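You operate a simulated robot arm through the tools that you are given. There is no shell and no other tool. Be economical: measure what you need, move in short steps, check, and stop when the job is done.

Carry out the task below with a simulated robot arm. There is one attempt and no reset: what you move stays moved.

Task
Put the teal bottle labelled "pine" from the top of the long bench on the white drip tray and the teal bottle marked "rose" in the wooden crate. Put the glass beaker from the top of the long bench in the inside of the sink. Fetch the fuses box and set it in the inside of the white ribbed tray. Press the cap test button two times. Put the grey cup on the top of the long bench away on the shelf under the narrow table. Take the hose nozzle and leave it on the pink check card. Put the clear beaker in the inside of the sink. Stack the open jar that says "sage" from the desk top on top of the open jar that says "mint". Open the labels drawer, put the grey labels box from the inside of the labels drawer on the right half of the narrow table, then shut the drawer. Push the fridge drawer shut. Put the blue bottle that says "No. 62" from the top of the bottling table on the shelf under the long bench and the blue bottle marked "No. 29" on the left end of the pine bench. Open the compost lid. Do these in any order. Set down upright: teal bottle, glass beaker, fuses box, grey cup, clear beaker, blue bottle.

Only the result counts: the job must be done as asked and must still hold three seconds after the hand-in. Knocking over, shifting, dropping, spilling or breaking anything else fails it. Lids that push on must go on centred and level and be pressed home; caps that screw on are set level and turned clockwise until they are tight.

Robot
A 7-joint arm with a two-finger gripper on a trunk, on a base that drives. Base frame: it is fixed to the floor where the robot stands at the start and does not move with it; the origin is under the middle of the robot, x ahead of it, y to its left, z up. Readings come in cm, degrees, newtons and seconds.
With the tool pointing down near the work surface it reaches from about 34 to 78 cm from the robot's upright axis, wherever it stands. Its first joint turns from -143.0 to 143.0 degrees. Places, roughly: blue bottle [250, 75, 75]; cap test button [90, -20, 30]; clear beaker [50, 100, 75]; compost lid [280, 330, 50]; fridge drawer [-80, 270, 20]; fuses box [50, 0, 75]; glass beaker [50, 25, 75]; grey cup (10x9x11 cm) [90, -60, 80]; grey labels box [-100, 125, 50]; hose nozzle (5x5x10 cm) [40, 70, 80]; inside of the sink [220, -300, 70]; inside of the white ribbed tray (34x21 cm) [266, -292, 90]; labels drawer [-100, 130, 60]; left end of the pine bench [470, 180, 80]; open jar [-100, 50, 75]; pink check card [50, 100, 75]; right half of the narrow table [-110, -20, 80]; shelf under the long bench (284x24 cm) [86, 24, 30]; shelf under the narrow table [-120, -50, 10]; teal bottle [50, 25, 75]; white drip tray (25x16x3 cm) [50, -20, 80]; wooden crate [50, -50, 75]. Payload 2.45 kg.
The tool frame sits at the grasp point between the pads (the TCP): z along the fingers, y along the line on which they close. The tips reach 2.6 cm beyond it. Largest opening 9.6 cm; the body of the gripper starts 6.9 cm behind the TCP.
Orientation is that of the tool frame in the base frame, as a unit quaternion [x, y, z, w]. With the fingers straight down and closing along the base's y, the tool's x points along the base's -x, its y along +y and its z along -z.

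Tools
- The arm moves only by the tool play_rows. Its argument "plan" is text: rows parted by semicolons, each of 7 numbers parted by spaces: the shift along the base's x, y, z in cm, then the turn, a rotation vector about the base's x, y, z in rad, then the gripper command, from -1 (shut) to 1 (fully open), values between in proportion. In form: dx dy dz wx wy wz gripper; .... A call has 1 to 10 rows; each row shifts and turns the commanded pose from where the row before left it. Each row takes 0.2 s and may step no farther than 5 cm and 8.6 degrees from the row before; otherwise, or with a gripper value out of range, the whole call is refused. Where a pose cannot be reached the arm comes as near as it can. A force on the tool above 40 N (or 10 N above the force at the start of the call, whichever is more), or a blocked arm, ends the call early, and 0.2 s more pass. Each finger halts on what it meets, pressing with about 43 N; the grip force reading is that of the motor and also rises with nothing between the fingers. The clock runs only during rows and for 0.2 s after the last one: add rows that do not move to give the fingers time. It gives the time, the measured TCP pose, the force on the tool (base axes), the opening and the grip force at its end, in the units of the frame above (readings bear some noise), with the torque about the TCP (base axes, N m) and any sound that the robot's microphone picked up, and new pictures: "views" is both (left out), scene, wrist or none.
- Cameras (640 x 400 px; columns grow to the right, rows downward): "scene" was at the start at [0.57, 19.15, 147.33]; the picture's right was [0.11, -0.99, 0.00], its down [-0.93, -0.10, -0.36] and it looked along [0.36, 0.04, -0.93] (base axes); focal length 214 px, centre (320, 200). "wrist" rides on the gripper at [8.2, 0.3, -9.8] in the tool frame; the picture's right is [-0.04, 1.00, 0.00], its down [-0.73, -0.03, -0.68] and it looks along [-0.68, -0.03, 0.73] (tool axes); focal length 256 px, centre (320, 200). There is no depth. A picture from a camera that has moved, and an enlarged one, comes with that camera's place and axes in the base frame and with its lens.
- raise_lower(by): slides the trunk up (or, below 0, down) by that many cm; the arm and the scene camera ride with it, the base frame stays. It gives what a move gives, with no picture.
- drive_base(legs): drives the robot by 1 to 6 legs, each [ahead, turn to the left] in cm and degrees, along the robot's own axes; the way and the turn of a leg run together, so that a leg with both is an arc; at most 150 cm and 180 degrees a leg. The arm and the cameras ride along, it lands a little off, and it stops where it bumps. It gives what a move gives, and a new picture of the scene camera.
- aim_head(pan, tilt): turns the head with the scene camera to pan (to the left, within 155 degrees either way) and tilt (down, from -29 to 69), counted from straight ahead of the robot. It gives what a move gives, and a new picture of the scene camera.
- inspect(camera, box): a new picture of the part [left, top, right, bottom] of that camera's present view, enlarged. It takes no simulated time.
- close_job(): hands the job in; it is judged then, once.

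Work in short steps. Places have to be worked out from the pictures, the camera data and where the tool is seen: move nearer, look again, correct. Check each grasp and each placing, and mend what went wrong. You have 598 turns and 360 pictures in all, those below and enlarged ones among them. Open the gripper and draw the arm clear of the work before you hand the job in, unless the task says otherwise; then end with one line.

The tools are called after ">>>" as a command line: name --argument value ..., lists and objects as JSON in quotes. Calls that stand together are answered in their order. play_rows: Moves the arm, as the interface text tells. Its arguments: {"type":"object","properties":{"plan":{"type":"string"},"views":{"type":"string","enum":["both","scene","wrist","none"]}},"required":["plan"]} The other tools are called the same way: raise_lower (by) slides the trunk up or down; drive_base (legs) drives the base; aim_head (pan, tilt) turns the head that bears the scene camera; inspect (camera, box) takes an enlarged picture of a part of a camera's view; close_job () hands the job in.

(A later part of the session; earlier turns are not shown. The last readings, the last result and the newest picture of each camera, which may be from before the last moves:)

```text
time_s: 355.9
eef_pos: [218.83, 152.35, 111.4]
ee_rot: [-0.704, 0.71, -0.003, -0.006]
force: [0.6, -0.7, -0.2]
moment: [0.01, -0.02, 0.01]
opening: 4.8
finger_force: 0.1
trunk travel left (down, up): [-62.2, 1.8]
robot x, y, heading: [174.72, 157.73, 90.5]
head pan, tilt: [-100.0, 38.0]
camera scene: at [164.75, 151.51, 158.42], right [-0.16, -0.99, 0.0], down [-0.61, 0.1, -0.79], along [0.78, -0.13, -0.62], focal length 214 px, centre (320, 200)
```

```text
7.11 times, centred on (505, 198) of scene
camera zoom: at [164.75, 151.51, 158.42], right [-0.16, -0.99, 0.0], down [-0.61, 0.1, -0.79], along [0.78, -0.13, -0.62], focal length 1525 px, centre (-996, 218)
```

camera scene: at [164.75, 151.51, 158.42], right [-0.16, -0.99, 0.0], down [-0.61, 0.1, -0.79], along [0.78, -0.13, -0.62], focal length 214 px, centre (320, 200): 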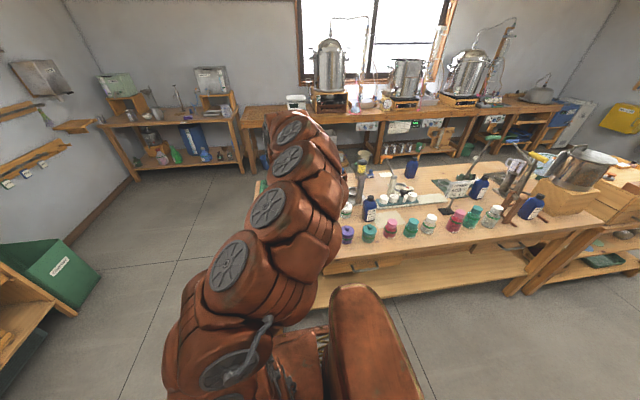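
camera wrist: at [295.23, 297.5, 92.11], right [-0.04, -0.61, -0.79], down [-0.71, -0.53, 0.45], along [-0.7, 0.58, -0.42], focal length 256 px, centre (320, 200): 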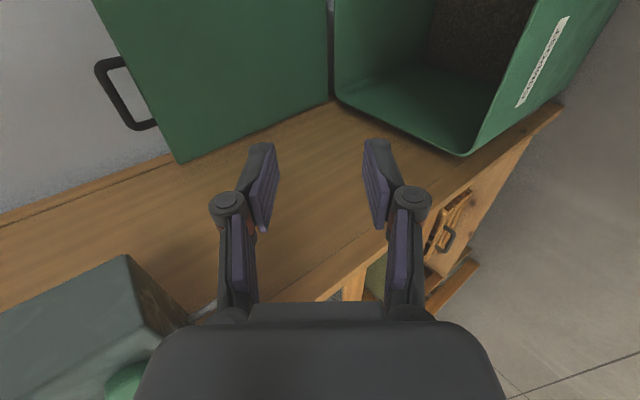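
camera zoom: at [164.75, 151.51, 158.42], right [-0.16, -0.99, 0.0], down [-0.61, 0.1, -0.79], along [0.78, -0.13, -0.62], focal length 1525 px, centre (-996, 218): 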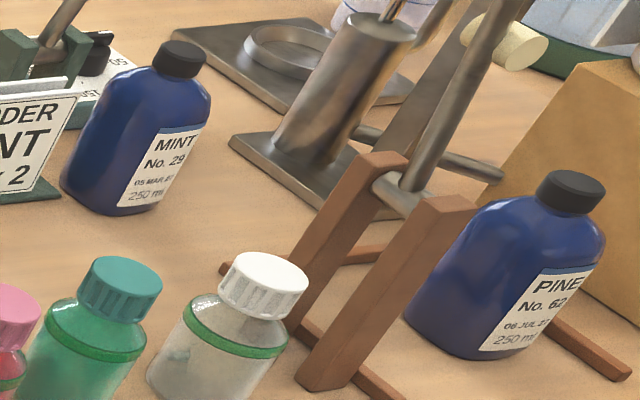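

No. 62 (pine) ≈(234, 21) and No. 29 (mint) ≈(254, 36). I reverse further, hand pulled in.

>>> play_rows --plan "-3 0 2 0 0 0 1;-3 0 1 0 0 0 1;0 0 0 0 0 0 1" --views "none"

>>> drive_base --legs '[[-108, 0]]'

>>> play_rows --plan "0 0 0 0 0 0 1" --views "wrist"

```text
time_s: 356.7
eef_pos: [212.83, 152.41, 114.41]
ee_rot: [-0.704, 0.71, -0.003, -0.005]
force: [-0.2, 0.4, 0.1]
moment: [-0.01, -0.01, -0.04]
opening: 9.61
finger_force: 0.1
trunk travel left (down, up): [-62.2, 1.8]
robot x, y, heading: [174.28, 157.53, 90.9]
head pan, tilt: [-100.0, 38.0]
```

```text
time_s: 362.3
eef_pos: [215.0, 44.61, 114.55]
ee_rot: [0.709, -0.706, 0.004, 0.006]
force: [-0.4, 0.2, 0.1]
moment: [-0.02, -0.01, 0.0]
opening: 9.61
finger_force: 0.1
trunk travel left (down, up): [-62.2, 1.8]
robot x, y, heading: [176.53, 49.64, 91.4]
head pan, tilt: [-100.0, 38.0]
camera scene: at [166.95, 43.14, 158.42], right [-0.15, -0.99, 0.0], down [-0.61, 0.09, -0.79], along [0.78, -0.12, -0.62], focal length 214 px, centre (320, 200)
```

scene: 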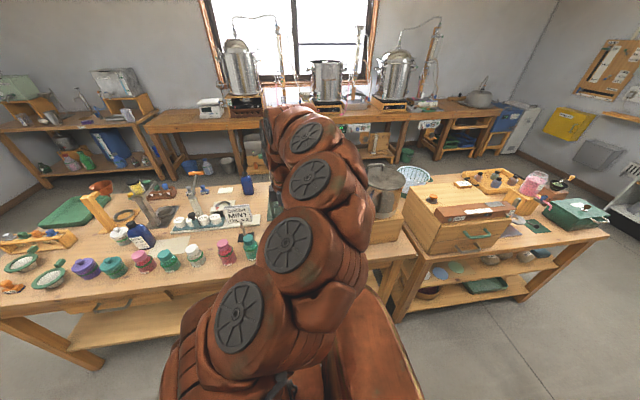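

```text
time_s: 362.7
eef_pos: [214.97, 44.51, 114.46]
ee_rot: [0.708, -0.706, 0.003, 0.006]
force: [-0.4, 0.3, -0.1]
moment: [0.0, 0.0, -0.01]
opening: 9.6
finger_force: 0.1
trunk travel left (down, up): [-62.2, 1.8]
robot x, y, heading: [176.46, 49.18, 91.4]
head pan, tilt: [-100.0, 38.0]
camera wrist: at [214.75, 36.59, 124.46], right [-1.0, 0.04, 0.0], down [0.03, 0.74, 0.67], along [0.02, 0.67, -0.74], focal length 256 px, centre (320, 200)
```

wrist: 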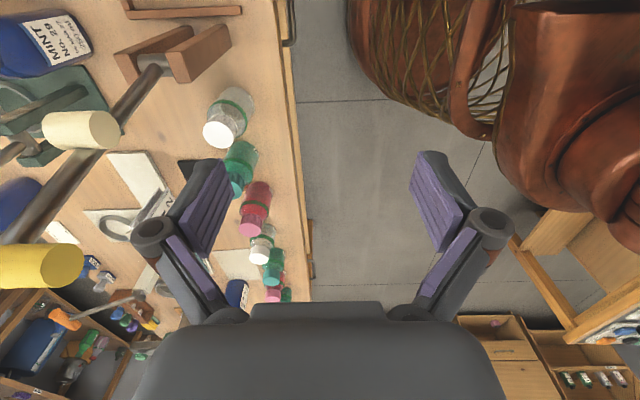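

The lever stand is at y≈42; No. 62 lies beyond (−y). I reverse 28 cm more and look.

>>> drive_base --legs '[[-30, -1.4]]'

>>> play_rows --plan "0 0 0 0 0 0 1" --views "wrist"

```text
time_s: 364.7
eef_pos: [215.36, 13.66, 114.43]
ee_rot: [-0.699, 0.715, -0.004, -0.006]
force: [0.3, 0.4, 0.4]
moment: [0.01, 0.02, 0.01]
opening: 9.6
finger_force: 0.0
trunk travel left (down, up): [-62.2, 1.8]
robot x, y, heading: [176.95, 19.47, 90.0]
head pan, tilt: [-100.0, 38.0]
camera scene: at [167.16, 13.37, 158.42], right [-0.17, -0.98, 0.0], down [-0.61, 0.11, -0.79], along [0.78, -0.14, -0.62], focal length 214 px, centre (320, 200)
```

scene: 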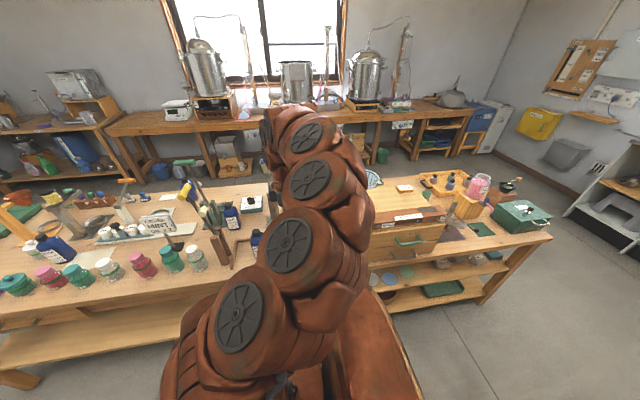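

```text
time_s: 365.1
eef_pos: [215.27, 13.53, 114.35]
ee_rot: [-0.699, 0.715, -0.004, -0.006]
force: [-0.7, 0.0, 0.0]
moment: [0.01, -0.01, -0.01]
opening: 9.61
finger_force: 0.0
trunk travel left (down, up): [-62.2, 1.8]
robot x, y, heading: [176.58, 19.69, 90.2]
head pan, tilt: [-100.0, 38.0]
camera wrist: at [214.79, 5.6, 124.46], right [-1.0, 0.06, 0.0], down [0.05, 0.74, 0.67], along [0.04, 0.67, -0.74], focal length 256 px, centre (320, 200)
```

wrist: 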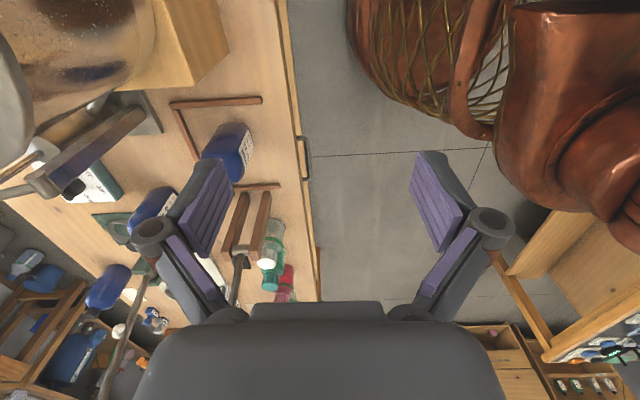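

No. 62 is at ≈(233.5, 29.5), inside the U of the stand's feet. I move above it.

>>> play_rows --plan "3.6 3 0 0 0 0 1;3.6 3 0 0 0 0 1;3.6 3 0 0 0 0 1;3.6 3 0 0 0 0 1;3.6 3 0 0 0 0 1;0 0 0 0 0 0 1" --views "wrist"

```text
time_s: 366.5
eef_pos: [233.39, 28.55, 114.5]
ee_rot: [-0.7, 0.714, -0.003, -0.008]
force: [-0.4, 0.0, 0.5]
moment: [-0.05, 0.02, -0.02]
opening: 9.57
finger_force: 0.1
trunk travel left (down, up): [-62.2, 1.8]
robot x, y, heading: [176.68, 19.41, 90.2]
head pan, tilt: [-100.0, 38.0]
camera wrist: at [232.85, 20.7, 124.45], right [-1.0, 0.06, 0.0], down [0.05, 0.74, 0.67], along [0.04, 0.67, -0.74], focal length 256 px, centre (320, 200)
```

wrist: 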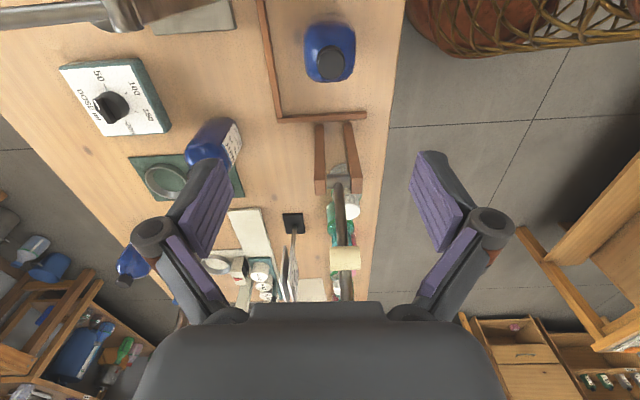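

>>> play_rows --plan "-1.4 0.4 -4 0 0 0 1;0 0 -4.5 0 0 0 1;0 0 -4.5 0 0 0 1;0 0 -4 0 0 0 1;0 0 0 0 0 0 1" --views "wrist"

```text
time_s: 367.7
eef_pos: [231.82, 29.02, 97.56]
ee_rot: [-0.699, 0.715, -0.003, -0.006]
force: [-0.5, -0.3, -0.8]
moment: [0.02, 0.02, -0.03]
opening: 9.63
finger_force: 0.0
trunk travel left (down, up): [-62.2, 1.8]
robot x, y, heading: [176.65, 19.52, 90.0]
head pan, tilt: [-100.0, 38.0]
camera wrist: at [231.41, 21.09, 107.52], right [-1.0, 0.06, 0.0], down [0.05, 0.74, 0.67], along [0.04, 0.67, -0.74], focal length 256 px, centre (320, 200)
```

wrist: 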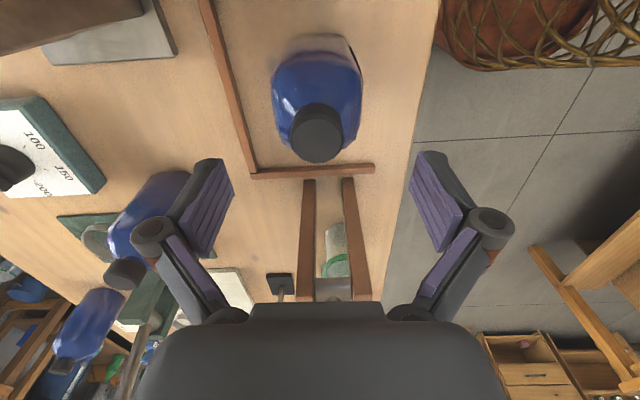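

The bottle top is z≈92.4. For the under-bench shelf I'll grip it with the tool tilted 45° (pointing +x and down, fingers closing along y). First rise and rotate.

>>> play_rows --plan "-2 0 4.5 0 0 0 1;-2 0 4.5 0 0 0 1;-2 0 4 -0.051 -0.051 0.1235 1;-2 0 1 -0.051 -0.051 0.1235 1;-1 0 0 -0.051 -0.051 0.1235 1;0 0 0 -0.051 -0.051 0.1235 1;0 0 0 -0.051 -0.051 0.1235 1;0 0 0 -0.051 -0.051 0.1235 1;0 0 0 -0.051 -0.051 0.1235 1;0 0 0 -0.051 -0.051 0.1235 1" --views "none"

>>> play_rows --plan "0 0 0 -0.051 -0.051 0.1235 1;0 0 0 -0.051 -0.051 0.1235 1;0 0 0 -0.051 -0.051 0.1235 1;0 0 0 -0.051 -0.051 0.1235 1;0 0 0 0 0 0 1" --views "wrist"

```text
time_s: 369.9
eef_pos: [222.83, 28.96, 111.6]
ee_rot: [0.921, -0.273, 0.279, 0.001]
force: [-0.2, 0.3, -0.5]
moment: [-0.02, 0.01, 0.01]
opening: 9.62
finger_force: 0.1
trunk travel left (down, up): [-62.2, 1.8]
robot x, y, heading: [176.54, 19.29, 89.9]
head pan, tilt: [-100.0, 38.0]
```

```text
time_s: 371.1
eef_pos: [222.91, 28.97, 111.52]
ee_rot: [0.922, -0.011, 0.387, -0.002]
force: [-0.8, -0.1, 0.7]
moment: [0.02, 0.02, 0.02]
opening: 9.59
finger_force: 0.0
trunk travel left (down, up): [-62.2, 1.8]
robot x, y, heading: [176.3, 19.68, 89.9]
head pan, tilt: [-100.0, 38.0]
camera wrist: at [221.59, 28.55, 124.24], right [-0.05, -1.0, -0.04], down [-1.0, 0.05, -0.05], along [0.05, 0.04, -1.0], focal length 256 px, centre (320, 200)
```

wrist: 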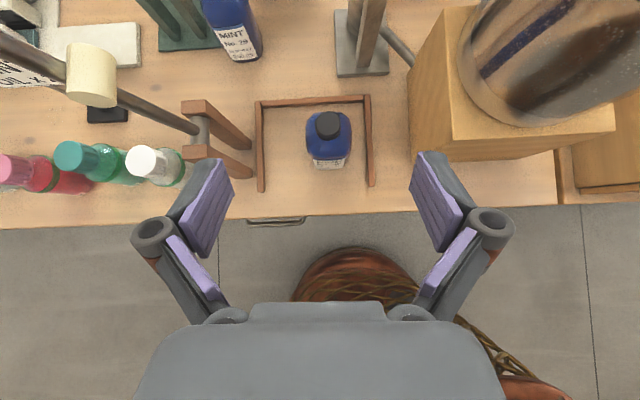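

Clear straight-down view: cap at ≈(232.4, 28.3), between the side rails. I lower in front, then approach along the 45° axis.

>>> play_rows --plan "0 -0.7 -4.8 0 0 0 1;0 0 -4.8 0 0 0 1;0 0 -4.8 0 0 0 1;0 0 -4.6 0 0 0 1;2 0 -2 0 0 0 1;0 0 0 0 0 0 1" --views "wrist"

```text
time_s: 372.5
eef_pos: [224.93, 28.91, 109.44]
ee_rot: [0.922, -0.01, 0.388, -0.003]
force: [-0.3, 0.5, -0.5]
moment: [-0.01, -0.01, -0.01]
opening: 9.6
finger_force: 0.0
out of reach, approached as far as the arm can: row 1, 2, 3, 4
trunk travel left (down, up): [-62.2, 1.8]
robot x, y, heading: [176.78, 19.59, 90.0]
head pan, tilt: [-100.0, 38.0]
camera wrist: at [223.62, 28.57, 122.24], right [-0.05, -1.0, -0.04], down [-1.0, 0.05, -0.05], along [0.05, 0.04, -1.0], focal length 256 px, centre (320, 200)
```

wrist: 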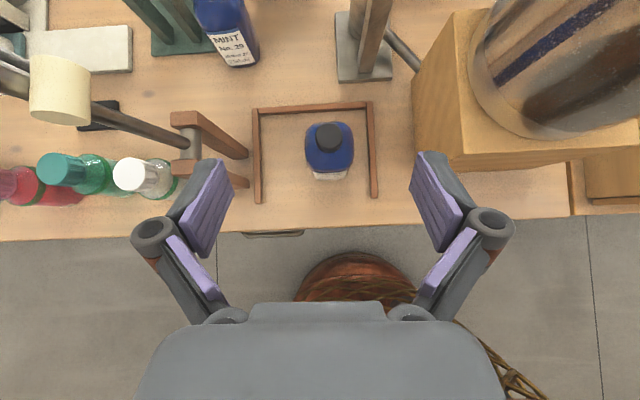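

Down-motion is limited here; use the trunk instead.

>>> raise_lower --by -18

>>> play_rows --plan "2.5 -0.6 -2.5 0 0 0 1;2 0 -2 0 0 0 1;0 0 0 0 0 0 1" --views "wrist"

```text
time_s: 374.5
eef_pos: [224.93, 28.94, 91.61]
ee_rot: [0.922, -0.011, 0.388, -0.002]
force: [-0.4, 0.2, -0.1]
moment: [-0.01, 0.01, 0.04]
opening: 9.62
finger_force: 0.0
trunk travel left (down, up): [-44.2, 19.8]
robot x, y, heading: [177.11, 19.7, 89.9]
head pan, tilt: [-100.0, 38.0]
```

```text
time_s: 375.3
eef_pos: [229.3, 28.27, 86.94]
ee_rot: [0.922, -0.011, 0.388, -0.003]
force: [-0.1, -0.6, 0.2]
moment: [-0.04, -0.01, -0.02]
opening: 9.64
finger_force: 0.0
trunk travel left (down, up): [-44.2, 19.8]
robot x, y, heading: [177.06, 19.6, 89.8]
head pan, tilt: [-100.0, 38.0]
camera wrist: at [228.09, 27.93, 99.68], right [-0.05, -1.0, -0.04], down [-1.0, 0.05, -0.05], along [0.05, 0.04, -1.0], focal length 256 px, centre (320, 200)
```

wrist: 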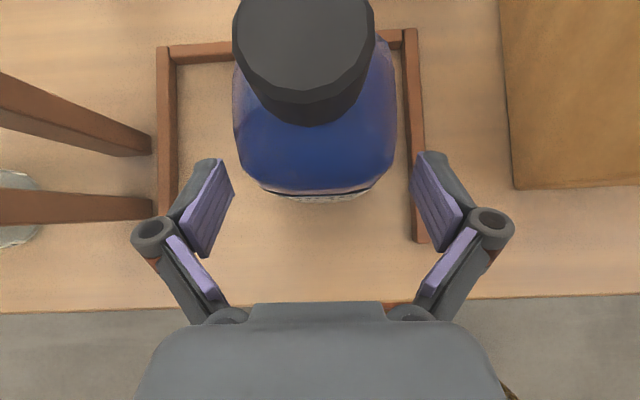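

>>> play_rows --plan "1.3 0.1 -1.5 0 0 0 1;1.2 0 -1.5 0 0 0 1;0 0 0 0 0 0 -1;0 0 0 0 0 0 -1;0 0 0 0 0 0 -1;0 0 0 0 0 0 -1" --views "wrist"

```text
time_s: 376.7
eef_pos: [231.95, 28.39, 84.02]
ee_rot: [0.922, -0.01, 0.388, -0.003]
force: [0.8, -0.7, 0.1]
moment: [-0.06, -0.07, 0.04]
opening: 6.37
finger_force: 43.1
trunk travel left (down, up): [-44.2, 19.8]
robot x, y, heading: [177.02, 19.36, 89.8]
head pan, tilt: [-100.0, 38.0]
camera wrist: at [230.58, 28.01, 96.68], right [-0.05, -1.0, -0.04], down [-1.0, 0.05, -0.05], along [0.05, 0.04, -1.0], focal length 256 px, centre (320, 200)
```

wrist: 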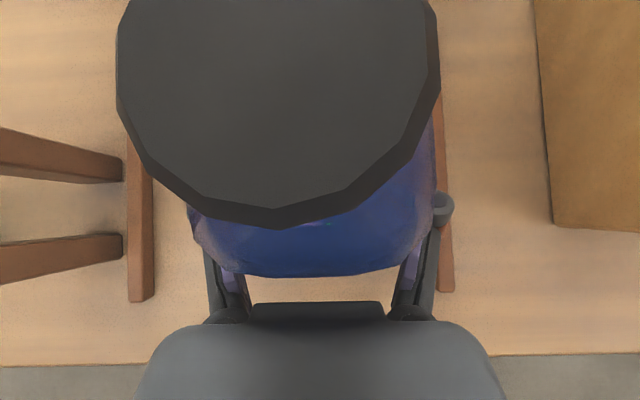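

Gripped (6.37). Lift with the trunk, then turn 180° so the long bench is on my right.

>>> raise_lower --by 19

>>> drive_base --legs '[[0, 180]]'

>>> aim_head --pan -60 --tilt 45

```text
time_s: 378.8
eef_pos: [232.0, 28.38, 102.99]
ee_rot: [0.922, -0.012, 0.386, -0.002]
force: [0.9, 0.1, -5.3]
moment: [0.0, -0.02, -0.02]
opening: 6.35
finger_force: 43.1
trunk travel left (down, up): [-63.2, 0.8]
robot x, y, heading: [176.62, 19.36, 90.1]
head pan, tilt: [-100.0, 38.0]
```

```text
time_s: 386.5
eef_pos: [121.67, 10.78, 102.98]
ee_rot: [0.012, 0.922, -0.002, -0.388]
force: [-0.5, -0.6, -3.7]
moment: [0.02, -0.02, 0.01]
opening: 6.34
finger_force: 42.7
trunk travel left (down, up): [-63.2, 0.8]
robot x, y, heading: [176.98, 19.44, -90.0]
head pan, tilt: [-100.0, 38.0]
camera scene: at [186.5, 26.35, 159.42], right [0.18, 0.98, 0.0], down [0.61, -0.11, -0.79], along [-0.78, 0.14, -0.62], focal length 214 px, centre (320, 200)
```

scene: 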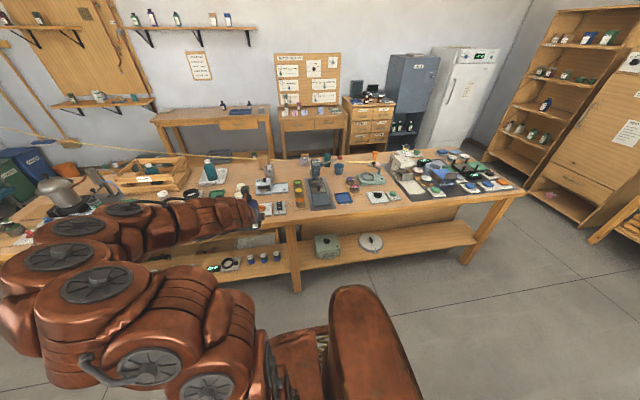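

```text
time_s: 387.6
eef_pos: [121.66, 10.83, 102.98]
ee_rot: [0.013, 0.922, -0.002, -0.388]
force: [0.7, 0.1, -3.7]
moment: [-0.02, 0.01, 0.01]
opening: 6.36
finger_force: 42.9
trunk travel left (down, up): [-63.2, 0.8]
robot x, y, heading: [177.0, 19.58, -89.8]
head pan, tilt: [-60.0, 45.0]
camera scene: at [187.94, 20.78, 158.39], right [-0.5, 0.87, 0.0], down [0.61, 0.35, -0.71], along [-0.61, -0.35, -0.71], focal length 214 px, centre (320, 200)
```

scene: 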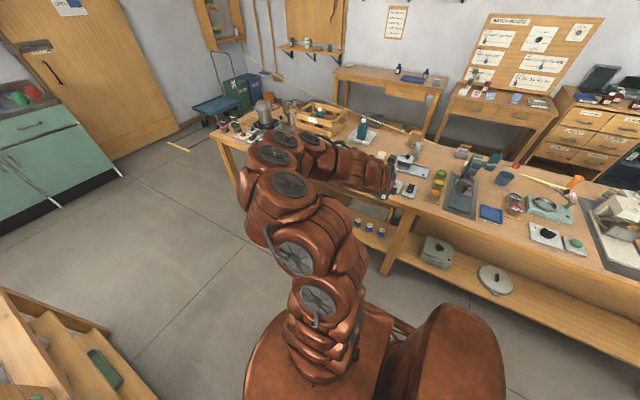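

The rear lower shelf is visible: free space at y≈100–160 right of the round disc. I move there alongside the bench.

>>> drive_base --legs '[[0, 10], [-106, 0], [0, -10]]'

>>> play_rows --plan "0 0 0 0 0 0 -1" --views "wrist"

```text
time_s: 394.4
eef_pos: [103.25, 114.99, 102.99]
ee_rot: [0.009, 0.922, -0.004, -0.388]
force: [-0.3, 0.5, -4.1]
moment: [0.02, 0.0, 0.01]
opening: 6.36
finger_force: 43.4
trunk travel left (down, up): [-63.2, 0.8]
robot x, y, heading: [157.99, 124.18, -89.7]
head pan, tilt: [-60.0, 45.0]
camera scene: at [169.4, 125.47, 158.39], right [-0.5, 0.86, 0.0], down [0.61, 0.36, -0.71], along [-0.61, -0.36, -0.71], focal length 214 px, centre (320, 200)
```

scene: 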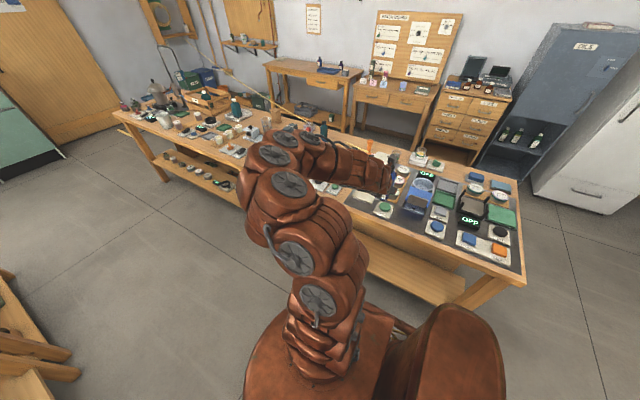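

```text
time_s: 394.8
eef_pos: [103.21, 115.0, 102.91]
ee_rot: [0.009, 0.922, -0.003, -0.387]
force: [0.4, -0.3, -5.0]
moment: [-0.01, 0.02, -0.02]
opening: 6.33
finger_force: 43.1
trunk travel left (down, up): [-63.2, 0.8]
robot x, y, heading: [158.05, 124.65, -89.9]
head pan, tilt: [-60.0, 45.0]
camera wrist: at [104.51, 115.61, 115.66], right [0.04, 1.0, -0.04], down [1.0, -0.04, -0.05], along [-0.05, -0.04, -1.0], focal length 256 px, centre (320, 200)
```

wrist: 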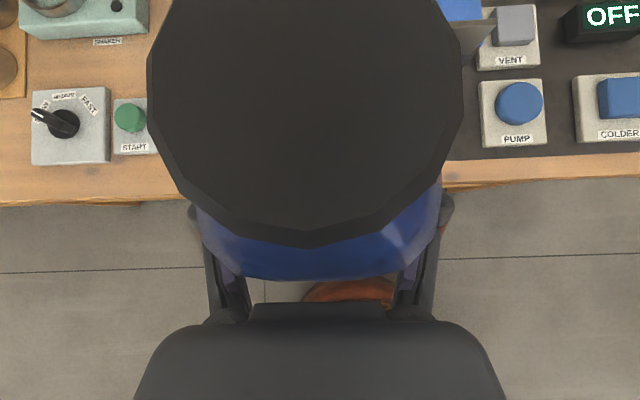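

The bench edge is at x≈101. I retract the bottle outside the edge, lower the trunk, then will go in under the top.

>>> play_rows --plan "3 0 0 0 0 0 -1;3 0 0 0 0 0 -1;2.5 0 0 0 0 0 -1;0 0 0 0 0 0 -1" --views "none"

>>> raise_lower --by -40

>>> raise_lower --by -16

>>> play_rows --plan "0 0 0 0 0 0 -1" --views "both"

```text
time_s: 395.8
eef_pos: [106.29, 114.93, 103.2]
ee_rot: [0.008, 0.922, -0.004, -0.387]
force: [0.2, 0.0, -4.9]
moment: [0.0, -0.01, 0.0]
opening: 6.35
finger_force: 43.2
out of reach, approached as far as the arm can: row 1, 2, 3
trunk travel left (down, up): [-63.2, 0.8]
robot x, y, heading: [158.45, 124.11, -90.0]
head pan, tilt: [-60.0, 45.0]
```

```text
time_s: 399.7
eef_pos: [106.24, 115.0, 63.26]
ee_rot: [0.008, 0.923, -0.004, -0.386]
force: [0.6, 0.7, -4.1]
moment: [0.01, 0.01, 0.0]
opening: 6.37
finger_force: 42.9
trunk travel left (down, up): [-23.2, 40.8]
robot x, y, heading: [158.11, 124.19, -90.0]
head pan, tilt: [-60.0, 45.0]
```

```text
time_s: 401.5
eef_pos: [106.43, 114.87, 47.2]
ee_rot: [0.01, 0.922, -0.003, -0.387]
force: [0.0, -0.6, -3.5]
moment: [0.01, -0.04, -0.04]
opening: 6.32
finger_force: 43.7
trunk travel left (down, up): [-7.2, 56.8]
robot x, y, heading: [158.4, 124.14, -89.6]
head pan, tilt: [-60.0, 45.0]
```

```text
time_s: 401.9
eef_pos: [106.38, 114.92, 47.24]
ee_rot: [0.009, 0.922, -0.003, -0.387]
force: [0.2, 0.5, -3.7]
moment: [0.0, 0.0, -0.02]
opening: 6.34
finger_force: 43.4
trunk travel left (down, up): [-7.2, 56.8]
robot x, y, heading: [158.31, 124.35, -89.7]
head pan, tilt: [-60.0, 45.0]
camera scene: at [169.41, 125.48, 102.4], right [-0.5, 0.86, 0.0], down [0.61, 0.36, -0.71], along [-0.61, -0.36, -0.71], focal length 214 px, centre (320, 200)
camera wrist: at [107.63, 115.48, 59.99], right [0.04, 1.0, -0.04], down [1.0, -0.04, -0.05], along [-0.05, -0.04, -1.0], focal length 256 px, centre (320, 200)
```

scene: 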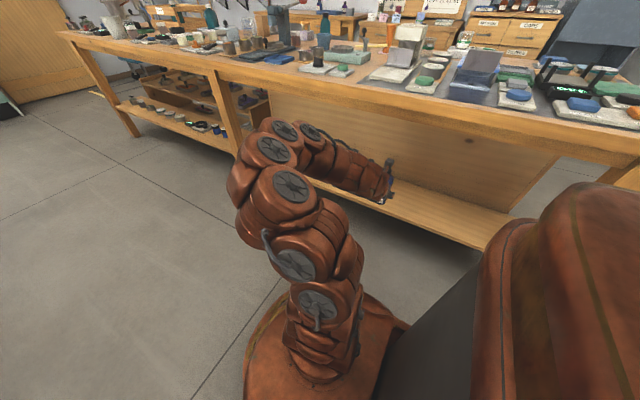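
wrist: 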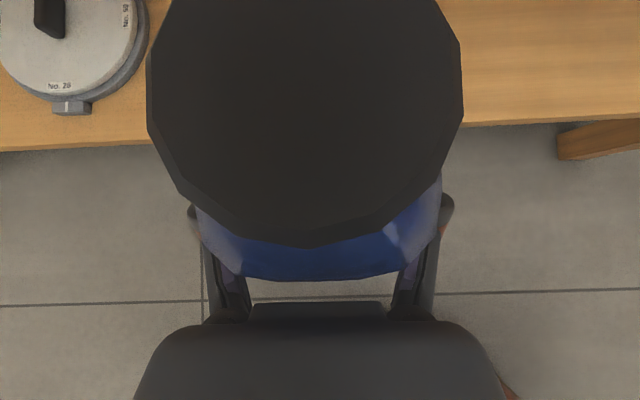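

Shelf edge at x≈98.5; the disc is well left. I move in 16 cm and then lower.

>>> play_rows --plan "-4 0 0 0 0 0 -1;-4 0 0 0 0 0 -1;-4 0 0 0 0 0 -1;-4 0 0 0 0 0 -1;0 0 0 0 0 0 -1" --views "none"

>>> play_rows --plan "0 0 -2 0 0 0 -1;0 0 -1.5 0 0 0 -1;0 0 -1 0 0 0 -1;0 0 -0.5 0 0 0 -1;0 0 0 0 0 0 -1" --views "wrist"

```text
time_s: 403.1
eef_pos: [90.35, 115.09, 47.37]
ee_rot: [0.009, 0.922, -0.003, -0.387]
force: [-0.5, 0.6, -4.4]
moment: [0.0, 0.03, 0.0]
opening: 6.35
finger_force: 43.1
trunk travel left (down, up): [-7.2, 56.8]
robot x, y, heading: [158.09, 124.37, -89.9]
head pan, tilt: [-60.0, 45.0]
```

```text
time_s: 404.3
eef_pos: [90.4, 114.99, 42.24]
ee_rot: [0.009, 0.922, -0.003, -0.387]
force: [0.9, 0.1, -5.1]
moment: [0.02, -0.02, 0.03]
opening: 6.35
finger_force: 43.2
trunk travel left (down, up): [-7.2, 56.8]
robot x, y, heading: [158.21, 124.02, -89.6]
head pan, tilt: [-60.0, 45.0]
camera wrist: at [91.65, 115.5, 54.94], right [0.04, 1.0, -0.04], down [1.0, -0.04, -0.05], along [-0.05, -0.04, -1.0], focal length 256 px, centre (320, 200)
```

wrist: 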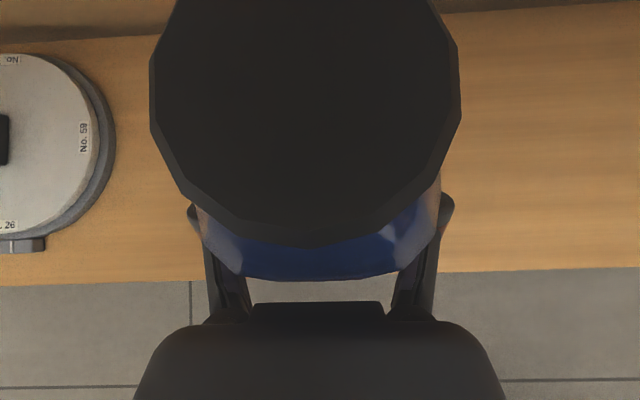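

The shelf surface is ≈z 27. Lower further to contact.

>>> play_rows --plan "0 0 -3 0 0 0 -1;0 0 -2 0 0 0 -1;0 0 -1 0 0 0 -1;0 0 -0.6 0 0 0 -1;0 0 -0.4 0 0 0 -1;0 0 -0.4 0 0 0 -1;0 0 -0.4 0 0 0 -1;0 0 0 0 0 0 -1" --views "none"

```text
time_s: 406.1
eef_pos: [90.35, 114.9, 34.39]
ee_rot: [0.009, 0.922, -0.003, -0.386]
force: [0.3, -1.2, -3.4]
moment: [0.0, 0.0, -0.03]
opening: 6.36
finger_force: 43.3
trunk travel left (down, up): [-7.2, 56.8]
robot x, y, heading: [158.41, 124.0, -89.7]
head pan, tilt: [-60.0, 45.0]
```

>>> play_rows --plan "0 0 -0.4 0 0 0 -1;0 0 -0.4 0 0 0 -1;0 0 -0.4 0 0 0 -1;0 0 -0.4 0 0 0 -1;0 0 -0.4 0 0 0 -1;0 0 -0.4 0 0 0 -1;0 0 0 0 0 0 -1" --views "wrist"

```text
time_s: 407.5
eef_pos: [90.21, 114.93, 32.44]
ee_rot: [0.01, 0.921, -0.004, -0.388]
force: [6.3, 1.2, 21.5]
moment: [0.54, -0.31, -0.11]
opening: 6.33
finger_force: 42.7
trunk travel left (down, up): [-7.2, 56.8]
robot x, y, heading: [158.17, 124.31, -89.7]
head pan, tilt: [-60.0, 45.0]
stopped in row 7: the force on the tool passed its limit at 45 N (the readings are from after the stop); the commanded pose is now the measured one
camera wrist: at [91.58, 115.44, 45.14], right [0.04, 1.0, -0.04], down [1.0, -0.04, -0.05], along [-0.05, -0.04, -1.0], focal length 256 px, centre (320, 200)
```

wrist: 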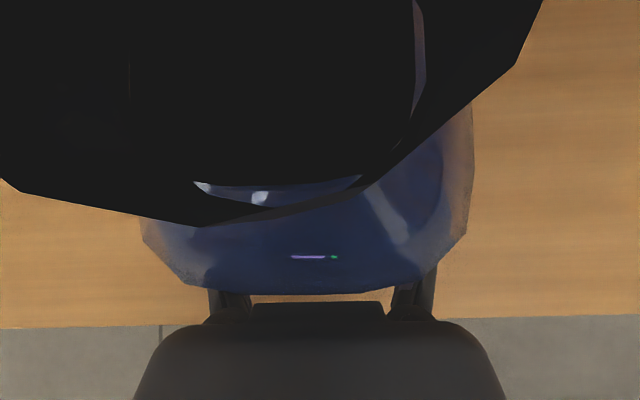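

Contact was firm; I relieve the pressure and look before releasing.

>>> play_rows --plan "0 0 0.5 0 0 0 -1;0 0 0 0 0 0 -1" --views "both"

>>> inspect --camera "scene" --box '[330, 130, 450, 250]'

```text
time_s: 408.1
eef_pos: [90.4, 114.91, 32.55]
ee_rot: [0.008, 0.922, -0.004, -0.387]
force: [1.1, -0.2, -4.0]
moment: [0.01, -0.02, 0.01]
opening: 6.32
finger_force: 42.7
trunk travel left (down, up): [-7.2, 56.8]
robot x, y, heading: [158.11, 124.35, -89.5]
head pan, tilt: [-60.0, 45.0]
camera scene: at [169.4, 125.48, 102.37], right [-0.5, 0.86, 0.0], down [0.61, 0.36, -0.71], along [-0.61, -0.36, -0.71], focal length 214 px, centre (320, 200)
camera wrist: at [91.58, 115.39, 45.37], right [0.04, 1.0, -0.04], down [1.0, -0.04, -0.05], along [-0.05, -0.04, -1.0], focal length 256 px, centre (320, 200)
```

scene: 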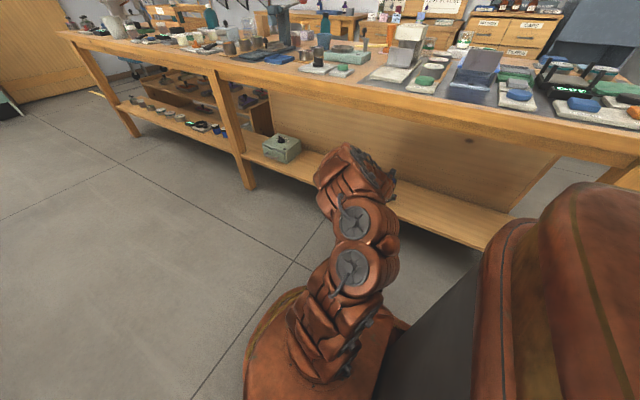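
wrist: 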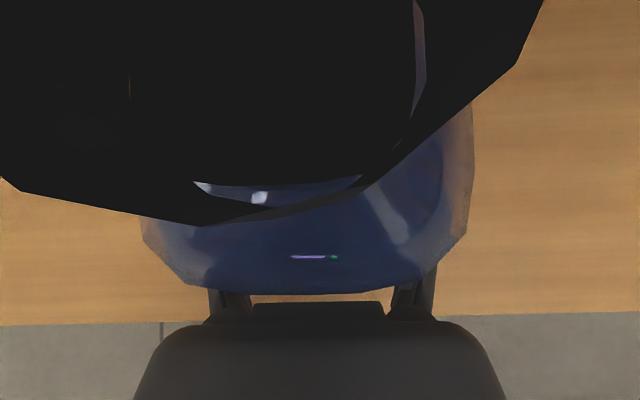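

```text
3.33 times, centred on (390, 190) of scene
camera zoom: at [169.4, 125.48, 102.37], right [-0.5, 0.86, 0.0], down [0.61, 0.36, -0.71], along [-0.61, -0.36, -0.71], focal length 715 px, centre (87, 233)
```

zoom: 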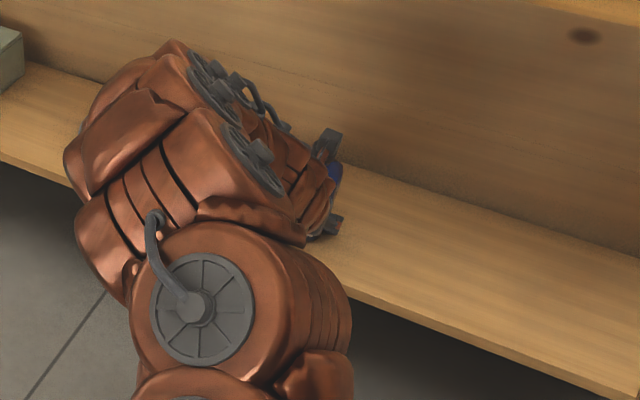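

I lower again gently to light contact, then release.

>>> play_rows --plan "0 0 -0.2 0 0 0 -1;0 0 -0.2 0 0 0 -1;0 0 0 0 0 0 -1" --views "none"

```text
time_s: 408.9
eef_pos: [90.29, 114.97, 32.45]
ee_rot: [0.009, 0.922, -0.002, -0.388]
force: [0.4, 0.9, 7.6]
moment: [0.45, 0.05, -0.06]
opening: 6.31
finger_force: 42.2
trunk travel left (down, up): [-7.2, 56.8]
robot x, y, heading: [158.29, 124.1, -89.7]
head pan, tilt: [-60.0, 45.0]
```

The finger tips touch the shelf too, so the base must be on it. Release.

>>> play_rows --plan "0 0 0.2 0 0 0 -1;0 0 0 0 0 0 -0.1;0 0 0 0 0 0 0.2;0 0 0 0 0 0 0.6;0 0 0 0 0 0 1;0 0 0 0 0 0 1" --views "wrist"

```text
time_s: 410.3
eef_pos: [90.39, 114.85, 32.5]
ee_rot: [0.008, 0.922, -0.004, -0.387]
force: [0.1, 0.6, -0.1]
moment: [-0.01, -0.01, 0.02]
opening: 9.61
finger_force: 0.0
trunk travel left (down, up): [-7.2, 56.8]
robot x, y, heading: [158.2, 124.34, -89.4]
head pan, tilt: [-60.0, 45.0]
camera wrist: at [91.61, 115.43, 45.24], right [0.04, 1.0, -0.04], down [1.0, -0.04, -0.05], along [-0.05, -0.04, -1.0], focal length 256 px, centre (320, 200)
```

wrist: 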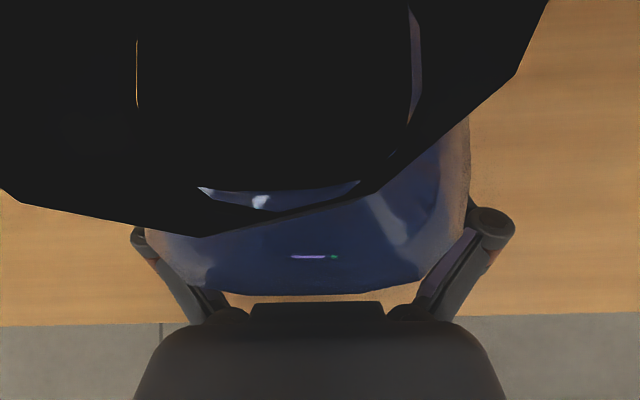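

Released; bottle stands. I back out along the tool axis.

>>> play_rows --plan "1.5 0 1.5 0 0 0 1;2.5 0 2.5 0 0 0 1;3 0 3 0 0 0 1;3 0 2 0 0 0 1;4 0 0 0 0 0 1;4 0 0 0 0 0 1" --views "wrist"

```text
time_s: 411.7
eef_pos: [104.82, 114.64, 41.56]
ee_rot: [0.008, 0.922, -0.003, -0.388]
force: [0.4, -0.2, 0.4]
moment: [-0.01, 0.02, 0.02]
opening: 9.6
finger_force: 0.1
out of reach, approached as far as the arm can: row 6
trunk travel left (down, up): [-7.2, 56.8]
robot x, y, heading: [158.38, 124.1, -89.6]
head pan, tilt: [-60.0, 45.0]
camera wrist: at [106.13, 115.24, 54.28], right [0.04, 1.0, -0.04], down [1.0, -0.04, -0.05], along [-0.05, -0.04, -1.0], focal length 256 px, centre (320, 200)
```

wrist: 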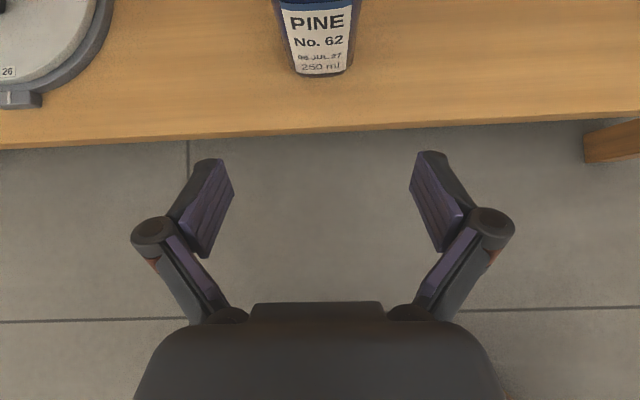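

Bottle No. 62 stands upright on the shelf. Next the cap test button: raise and drive along −y to view the shelf near y≈−20.

>>> raise_lower --by 40

>>> drive_base --legs '[[-5, 10], [100, -10]]'

>>> inspect --camera "scene" --box '[100, 100, 420, 300]'

```text
time_s: 415.6
eef_pos: [104.79, 114.71, 81.54]
ee_rot: [0.008, 0.922, -0.004, -0.388]
force: [-0.1, 0.7, 0.1]
moment: [0.02, -0.02, -0.01]
opening: 9.58
finger_force: 0.0
trunk travel left (down, up): [-47.2, 16.8]
robot x, y, heading: [158.27, 124.18, -89.6]
head pan, tilt: [-60.0, 45.0]
```

```text
time_s: 421.4
eef_pos: [113.82, 21.12, 81.39]
ee_rot: [0.005, 0.921, -0.005, -0.39]
force: [-0.2, -0.6, -0.7]
moment: [0.0, -0.01, 0.0]
opening: 9.58
finger_force: 0.0
trunk travel left (down, up): [-47.2, 16.8]
robot x, y, heading: [167.5, 31.01, -89.0]
head pan, tilt: [-60.0, 45.0]
camera scene: at [178.35, 32.48, 142.39], right [-0.51, 0.86, 0.0], down [0.61, 0.36, -0.71], along [-0.61, -0.36, -0.71], focal length 214 px, centre (320, 200)
```

scene: 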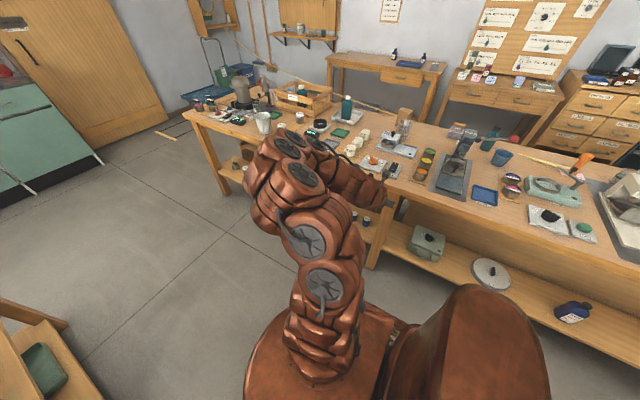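

```text
2.00 times, centred on (260, 200) of scene
camera zoom: at [178.35, 32.48, 142.39], right [-0.51, 0.86, 0.0], down [0.61, 0.36, -0.71], along [-0.61, -0.36, -0.71], focal length 429 px, centre (440, 200)
```

zoom: 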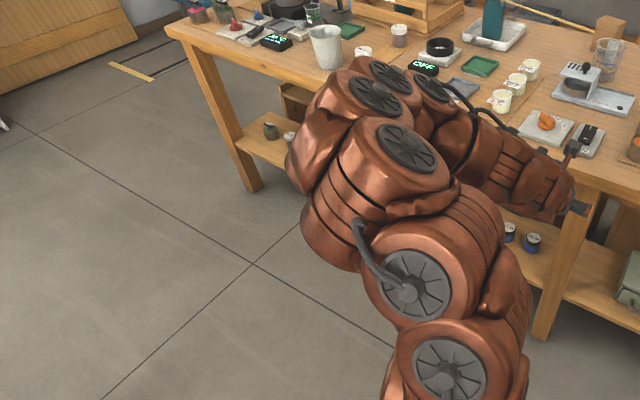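

The blue bottle on the shelf needs a check; I enlarge it.

>>> inspect --camera "scene" --box '[530, 280, 620, 340]'

```text
6.67 times, centred on (575, 310) of scene
camera zoom: at [178.35, 32.48, 142.39], right [-0.51, 0.86, 0.0], down [0.61, 0.36, -0.71], along [-0.61, -0.36, -0.71], focal length 1430 px, centre (-1380, -533)
```

zoom: 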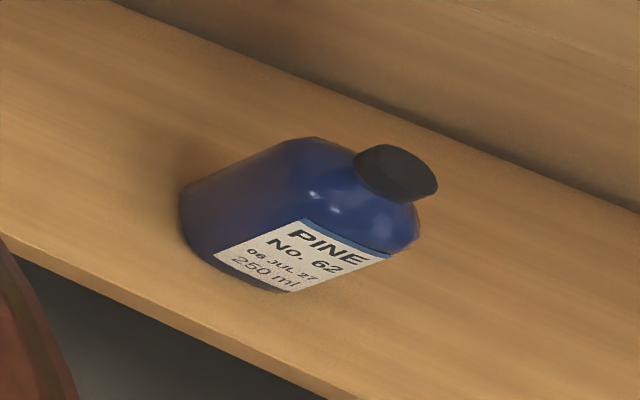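

It is upright (vertical vanishing point agrees). I drive past and look back at the shelf section near y≈−30.

>>> drive_base --legs '[[100, 0]]'

>>> aim_head --pan -130 --tilt 40

```text
time_s: 426.5
eef_pos: [114.87, -78.4, 81.62]
ee_rot: [0.007, 0.922, -0.004, -0.388]
force: [0.0, 0.3, 0.6]
moment: [-0.01, 0.01, -0.03]
opening: 9.61
finger_force: 0.1
trunk travel left (down, up): [-47.2, 16.8]
robot x, y, heading: [168.45, -68.54, -89.6]
head pan, tilt: [-60.0, 45.0]
camera scene: at [179.51, -67.21, 142.39], right [-0.51, 0.86, 0.0], down [0.61, 0.36, -0.71], along [-0.61, -0.36, -0.71], focal length 214 px, centre (320, 200)
```

scene: 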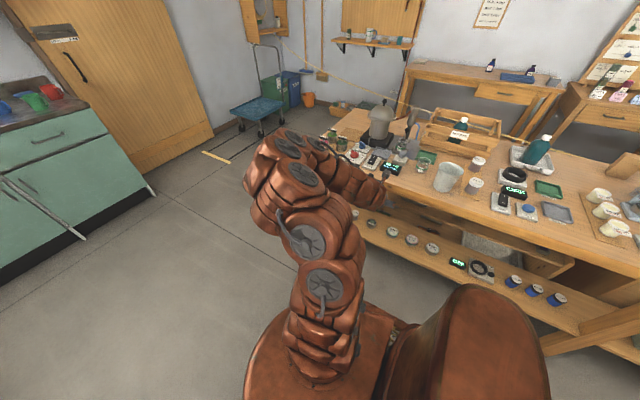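

```text
time_s: 427.9
eef_pos: [114.99, -78.22, 81.6]
ee_rot: [0.007, 0.921, -0.004, -0.389]
force: [0.1, -0.3, -1.0]
moment: [-0.01, 0.0, -0.01]
opening: 9.62
finger_force: 0.0
trunk travel left (down, up): [-47.2, 16.8]
robot x, y, heading: [168.72, -68.59, -89.6]
head pan, tilt: [-130.0, 40.0]
camera scene: at [179.95, -57.68, 143.12], right [0.64, 0.77, 0.0], down [0.5, -0.41, -0.77], along [-0.59, 0.49, -0.64], focal length 214 px, centre (320, 200)
```

scene: 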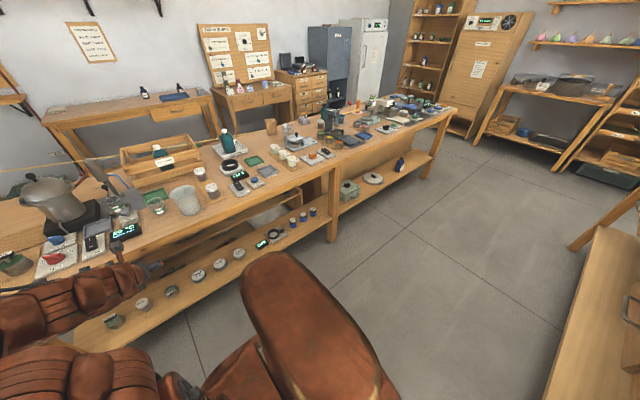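

>>> inspect --camera "scene" --box '[90, 195, 340, 335]'

>>> inspect --camera "scene" --box '[245, 215, 305, 260]'

>>> inspect --camera "scene" --box '[90, 130, 330, 270]'

```text
2.56 times, centred on (215, 265) of scene
camera zoom: at [179.95, -57.68, 143.12], right [0.64, 0.77, 0.0], down [0.5, -0.41, -0.77], along [-0.59, 0.49, -0.64], focal length 549 px, centre (589, 34)
```

zoom: 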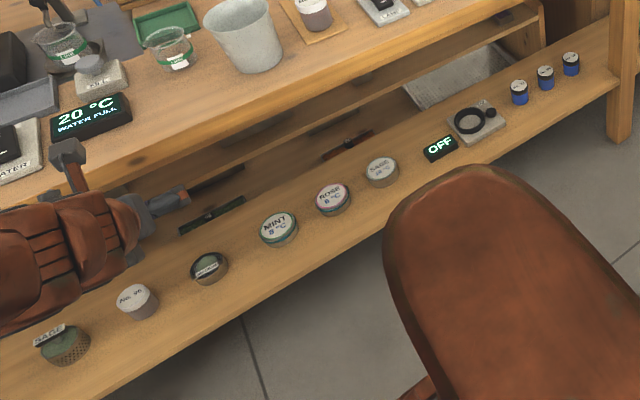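

```text
8.89 times, centred on (275, 238) of scene
camera zoom: at [179.95, -57.68, 143.12], right [0.64, 0.77, 0.0], down [0.5, -0.41, -0.77], along [-0.59, 0.49, -0.64], focal length 1906 px, centre (720, -133)
```

zoom: 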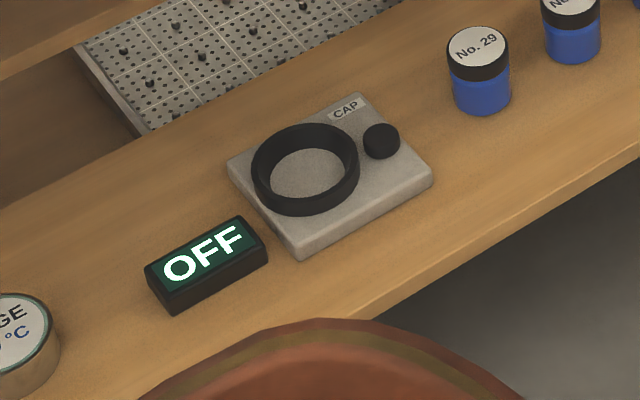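

```text
2.67 times, centred on (210, 200) of scene
camera zoom: at [179.95, -57.68, 143.12], right [0.64, 0.77, 0.0], down [0.5, -0.41, -0.77], along [-0.59, 0.49, -0.64], focal length 572 px, centre (613, 200)
```

zoom: 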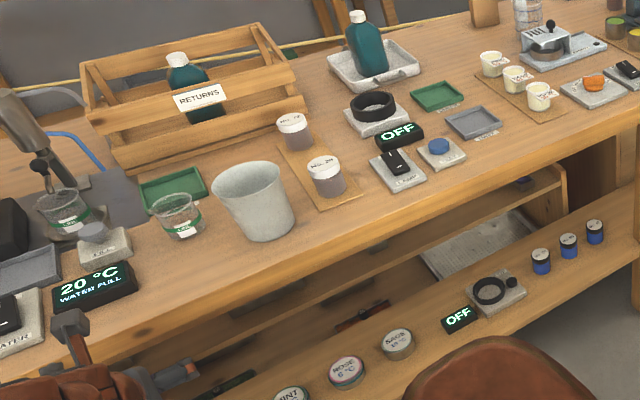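

The cap test button is the black knob by the ring on the plate "CAP" at ≈(87, −14.6, 33). I position the base closer and lower the trunk with closed fingers.

>>> drive_base --legs '[[0, 9], [-65, 0], [0, -9]]'

>>> raise_lower --by -36

>>> play_rows --plan "-3 0 0 0 0 0 -1;-3 0 0 0 0 0 -1;-2 0 0 0 0 0 -1;0 0 0 0 0 0 -1" --views "wrist"

```text
time_s: 432.9
eef_pos: [104.12, -14.18, 81.61]
ee_rot: [0.006, 0.921, -0.005, -0.389]
force: [0.4, -0.2, 0.1]
moment: [0.01, 0.03, 0.02]
opening: 9.6
finger_force: 0.0
trunk travel left (down, up): [-47.2, 16.8]
robot x, y, heading: [157.44, -4.15, -89.3]
head pan, tilt: [-130.0, 40.0]
camera scene: at [169.11, 6.48, 143.12], right [0.63, 0.77, 0.0], down [0.5, -0.41, -0.77], along [-0.59, 0.49, -0.64], focal length 214 px, centre (320, 200)
```

scene: 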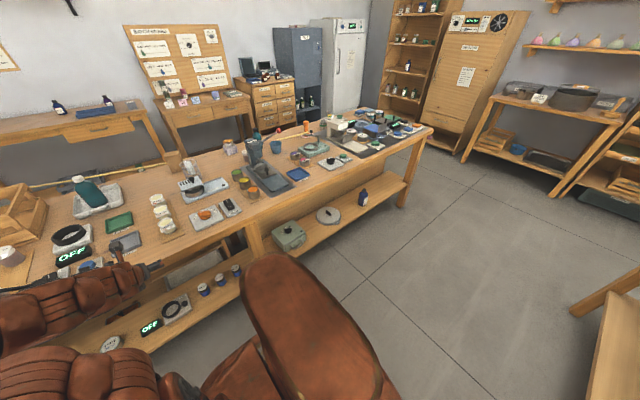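

```text
time_s: 436.4
eef_pos: [104.12, -14.25, 45.53]
ee_rot: [0.005, 0.922, -0.005, -0.388]
force: [0.0, 0.7, -0.2]
moment: [0.03, 0.01, -0.03]
opening: 9.61
finger_force: 0.0
trunk travel left (down, up): [-11.2, 52.8]
robot x, y, heading: [157.52, -4.47, -89.3]
head pan, tilt: [-130.0, 40.0]
```

```text
time_s: 437.4
eef_pos: [96.16, -14.15, 45.61]
ee_rot: [0.007, 0.922, -0.004, -0.387]
force: [-0.8, -0.1, 1.2]
moment: [0.0, 0.0, -0.05]
opening: 0.02
finger_force: 1.7
trunk travel left (down, up): [-11.2, 52.8]
robot x, y, heading: [157.65, -4.2, -89.3]
head pan, tilt: [-130.0, 40.0]
camera wrist: at [97.39, -13.6, 58.31], right [0.04, 1.0, -0.04], down [1.0, -0.04, -0.05], along [-0.05, -0.04, -1.0], focal length 256 px, centre (320, 200)
```

wrist: 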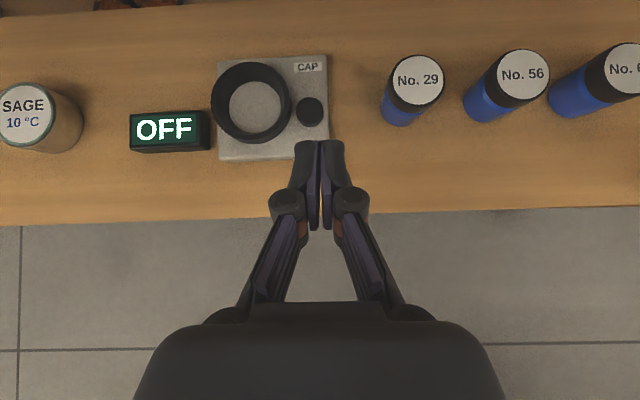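

Button at ≈(87, −15.3). I position the fingertip's low corner over it.

>>> play_rows --plan "-3 -0.6 -1 0 0 0 -1;-3 -0.5 -2 0 0 0 -1;-2.1 0 -2 0 0 0 -1;0 0 -1 0 0 0 -1;0 0 0 0 0 0 -1" --views "wrist"

```text
time_s: 438.6
eef_pos: [87.88, -15.38, 39.5]
ee_rot: [0.007, 0.922, -0.004, -0.388]
force: [-0.1, -0.7, -0.2]
moment: [0.03, 0.0, 0.0]
opening: 0.02
finger_force: 29.0
trunk travel left (down, up): [-11.2, 52.8]
robot x, y, heading: [157.44, -4.63, -89.6]
head pan, tilt: [-130.0, 40.0]
camera wrist: at [89.4, -14.73, 52.33], right [0.04, 1.0, -0.04], down [1.0, -0.04, -0.05], along [-0.05, -0.04, -1.0], focal length 256 px, centre (320, 200)
```

wrist: 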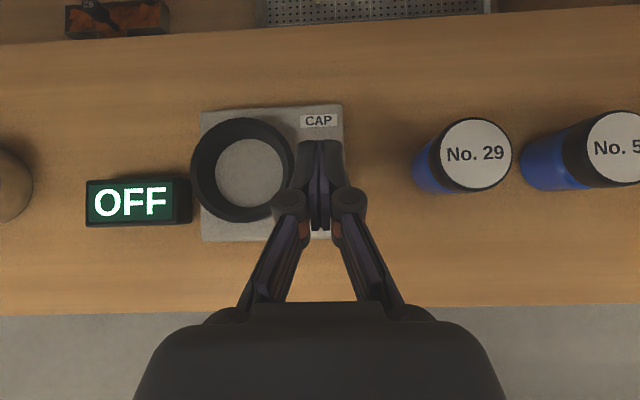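

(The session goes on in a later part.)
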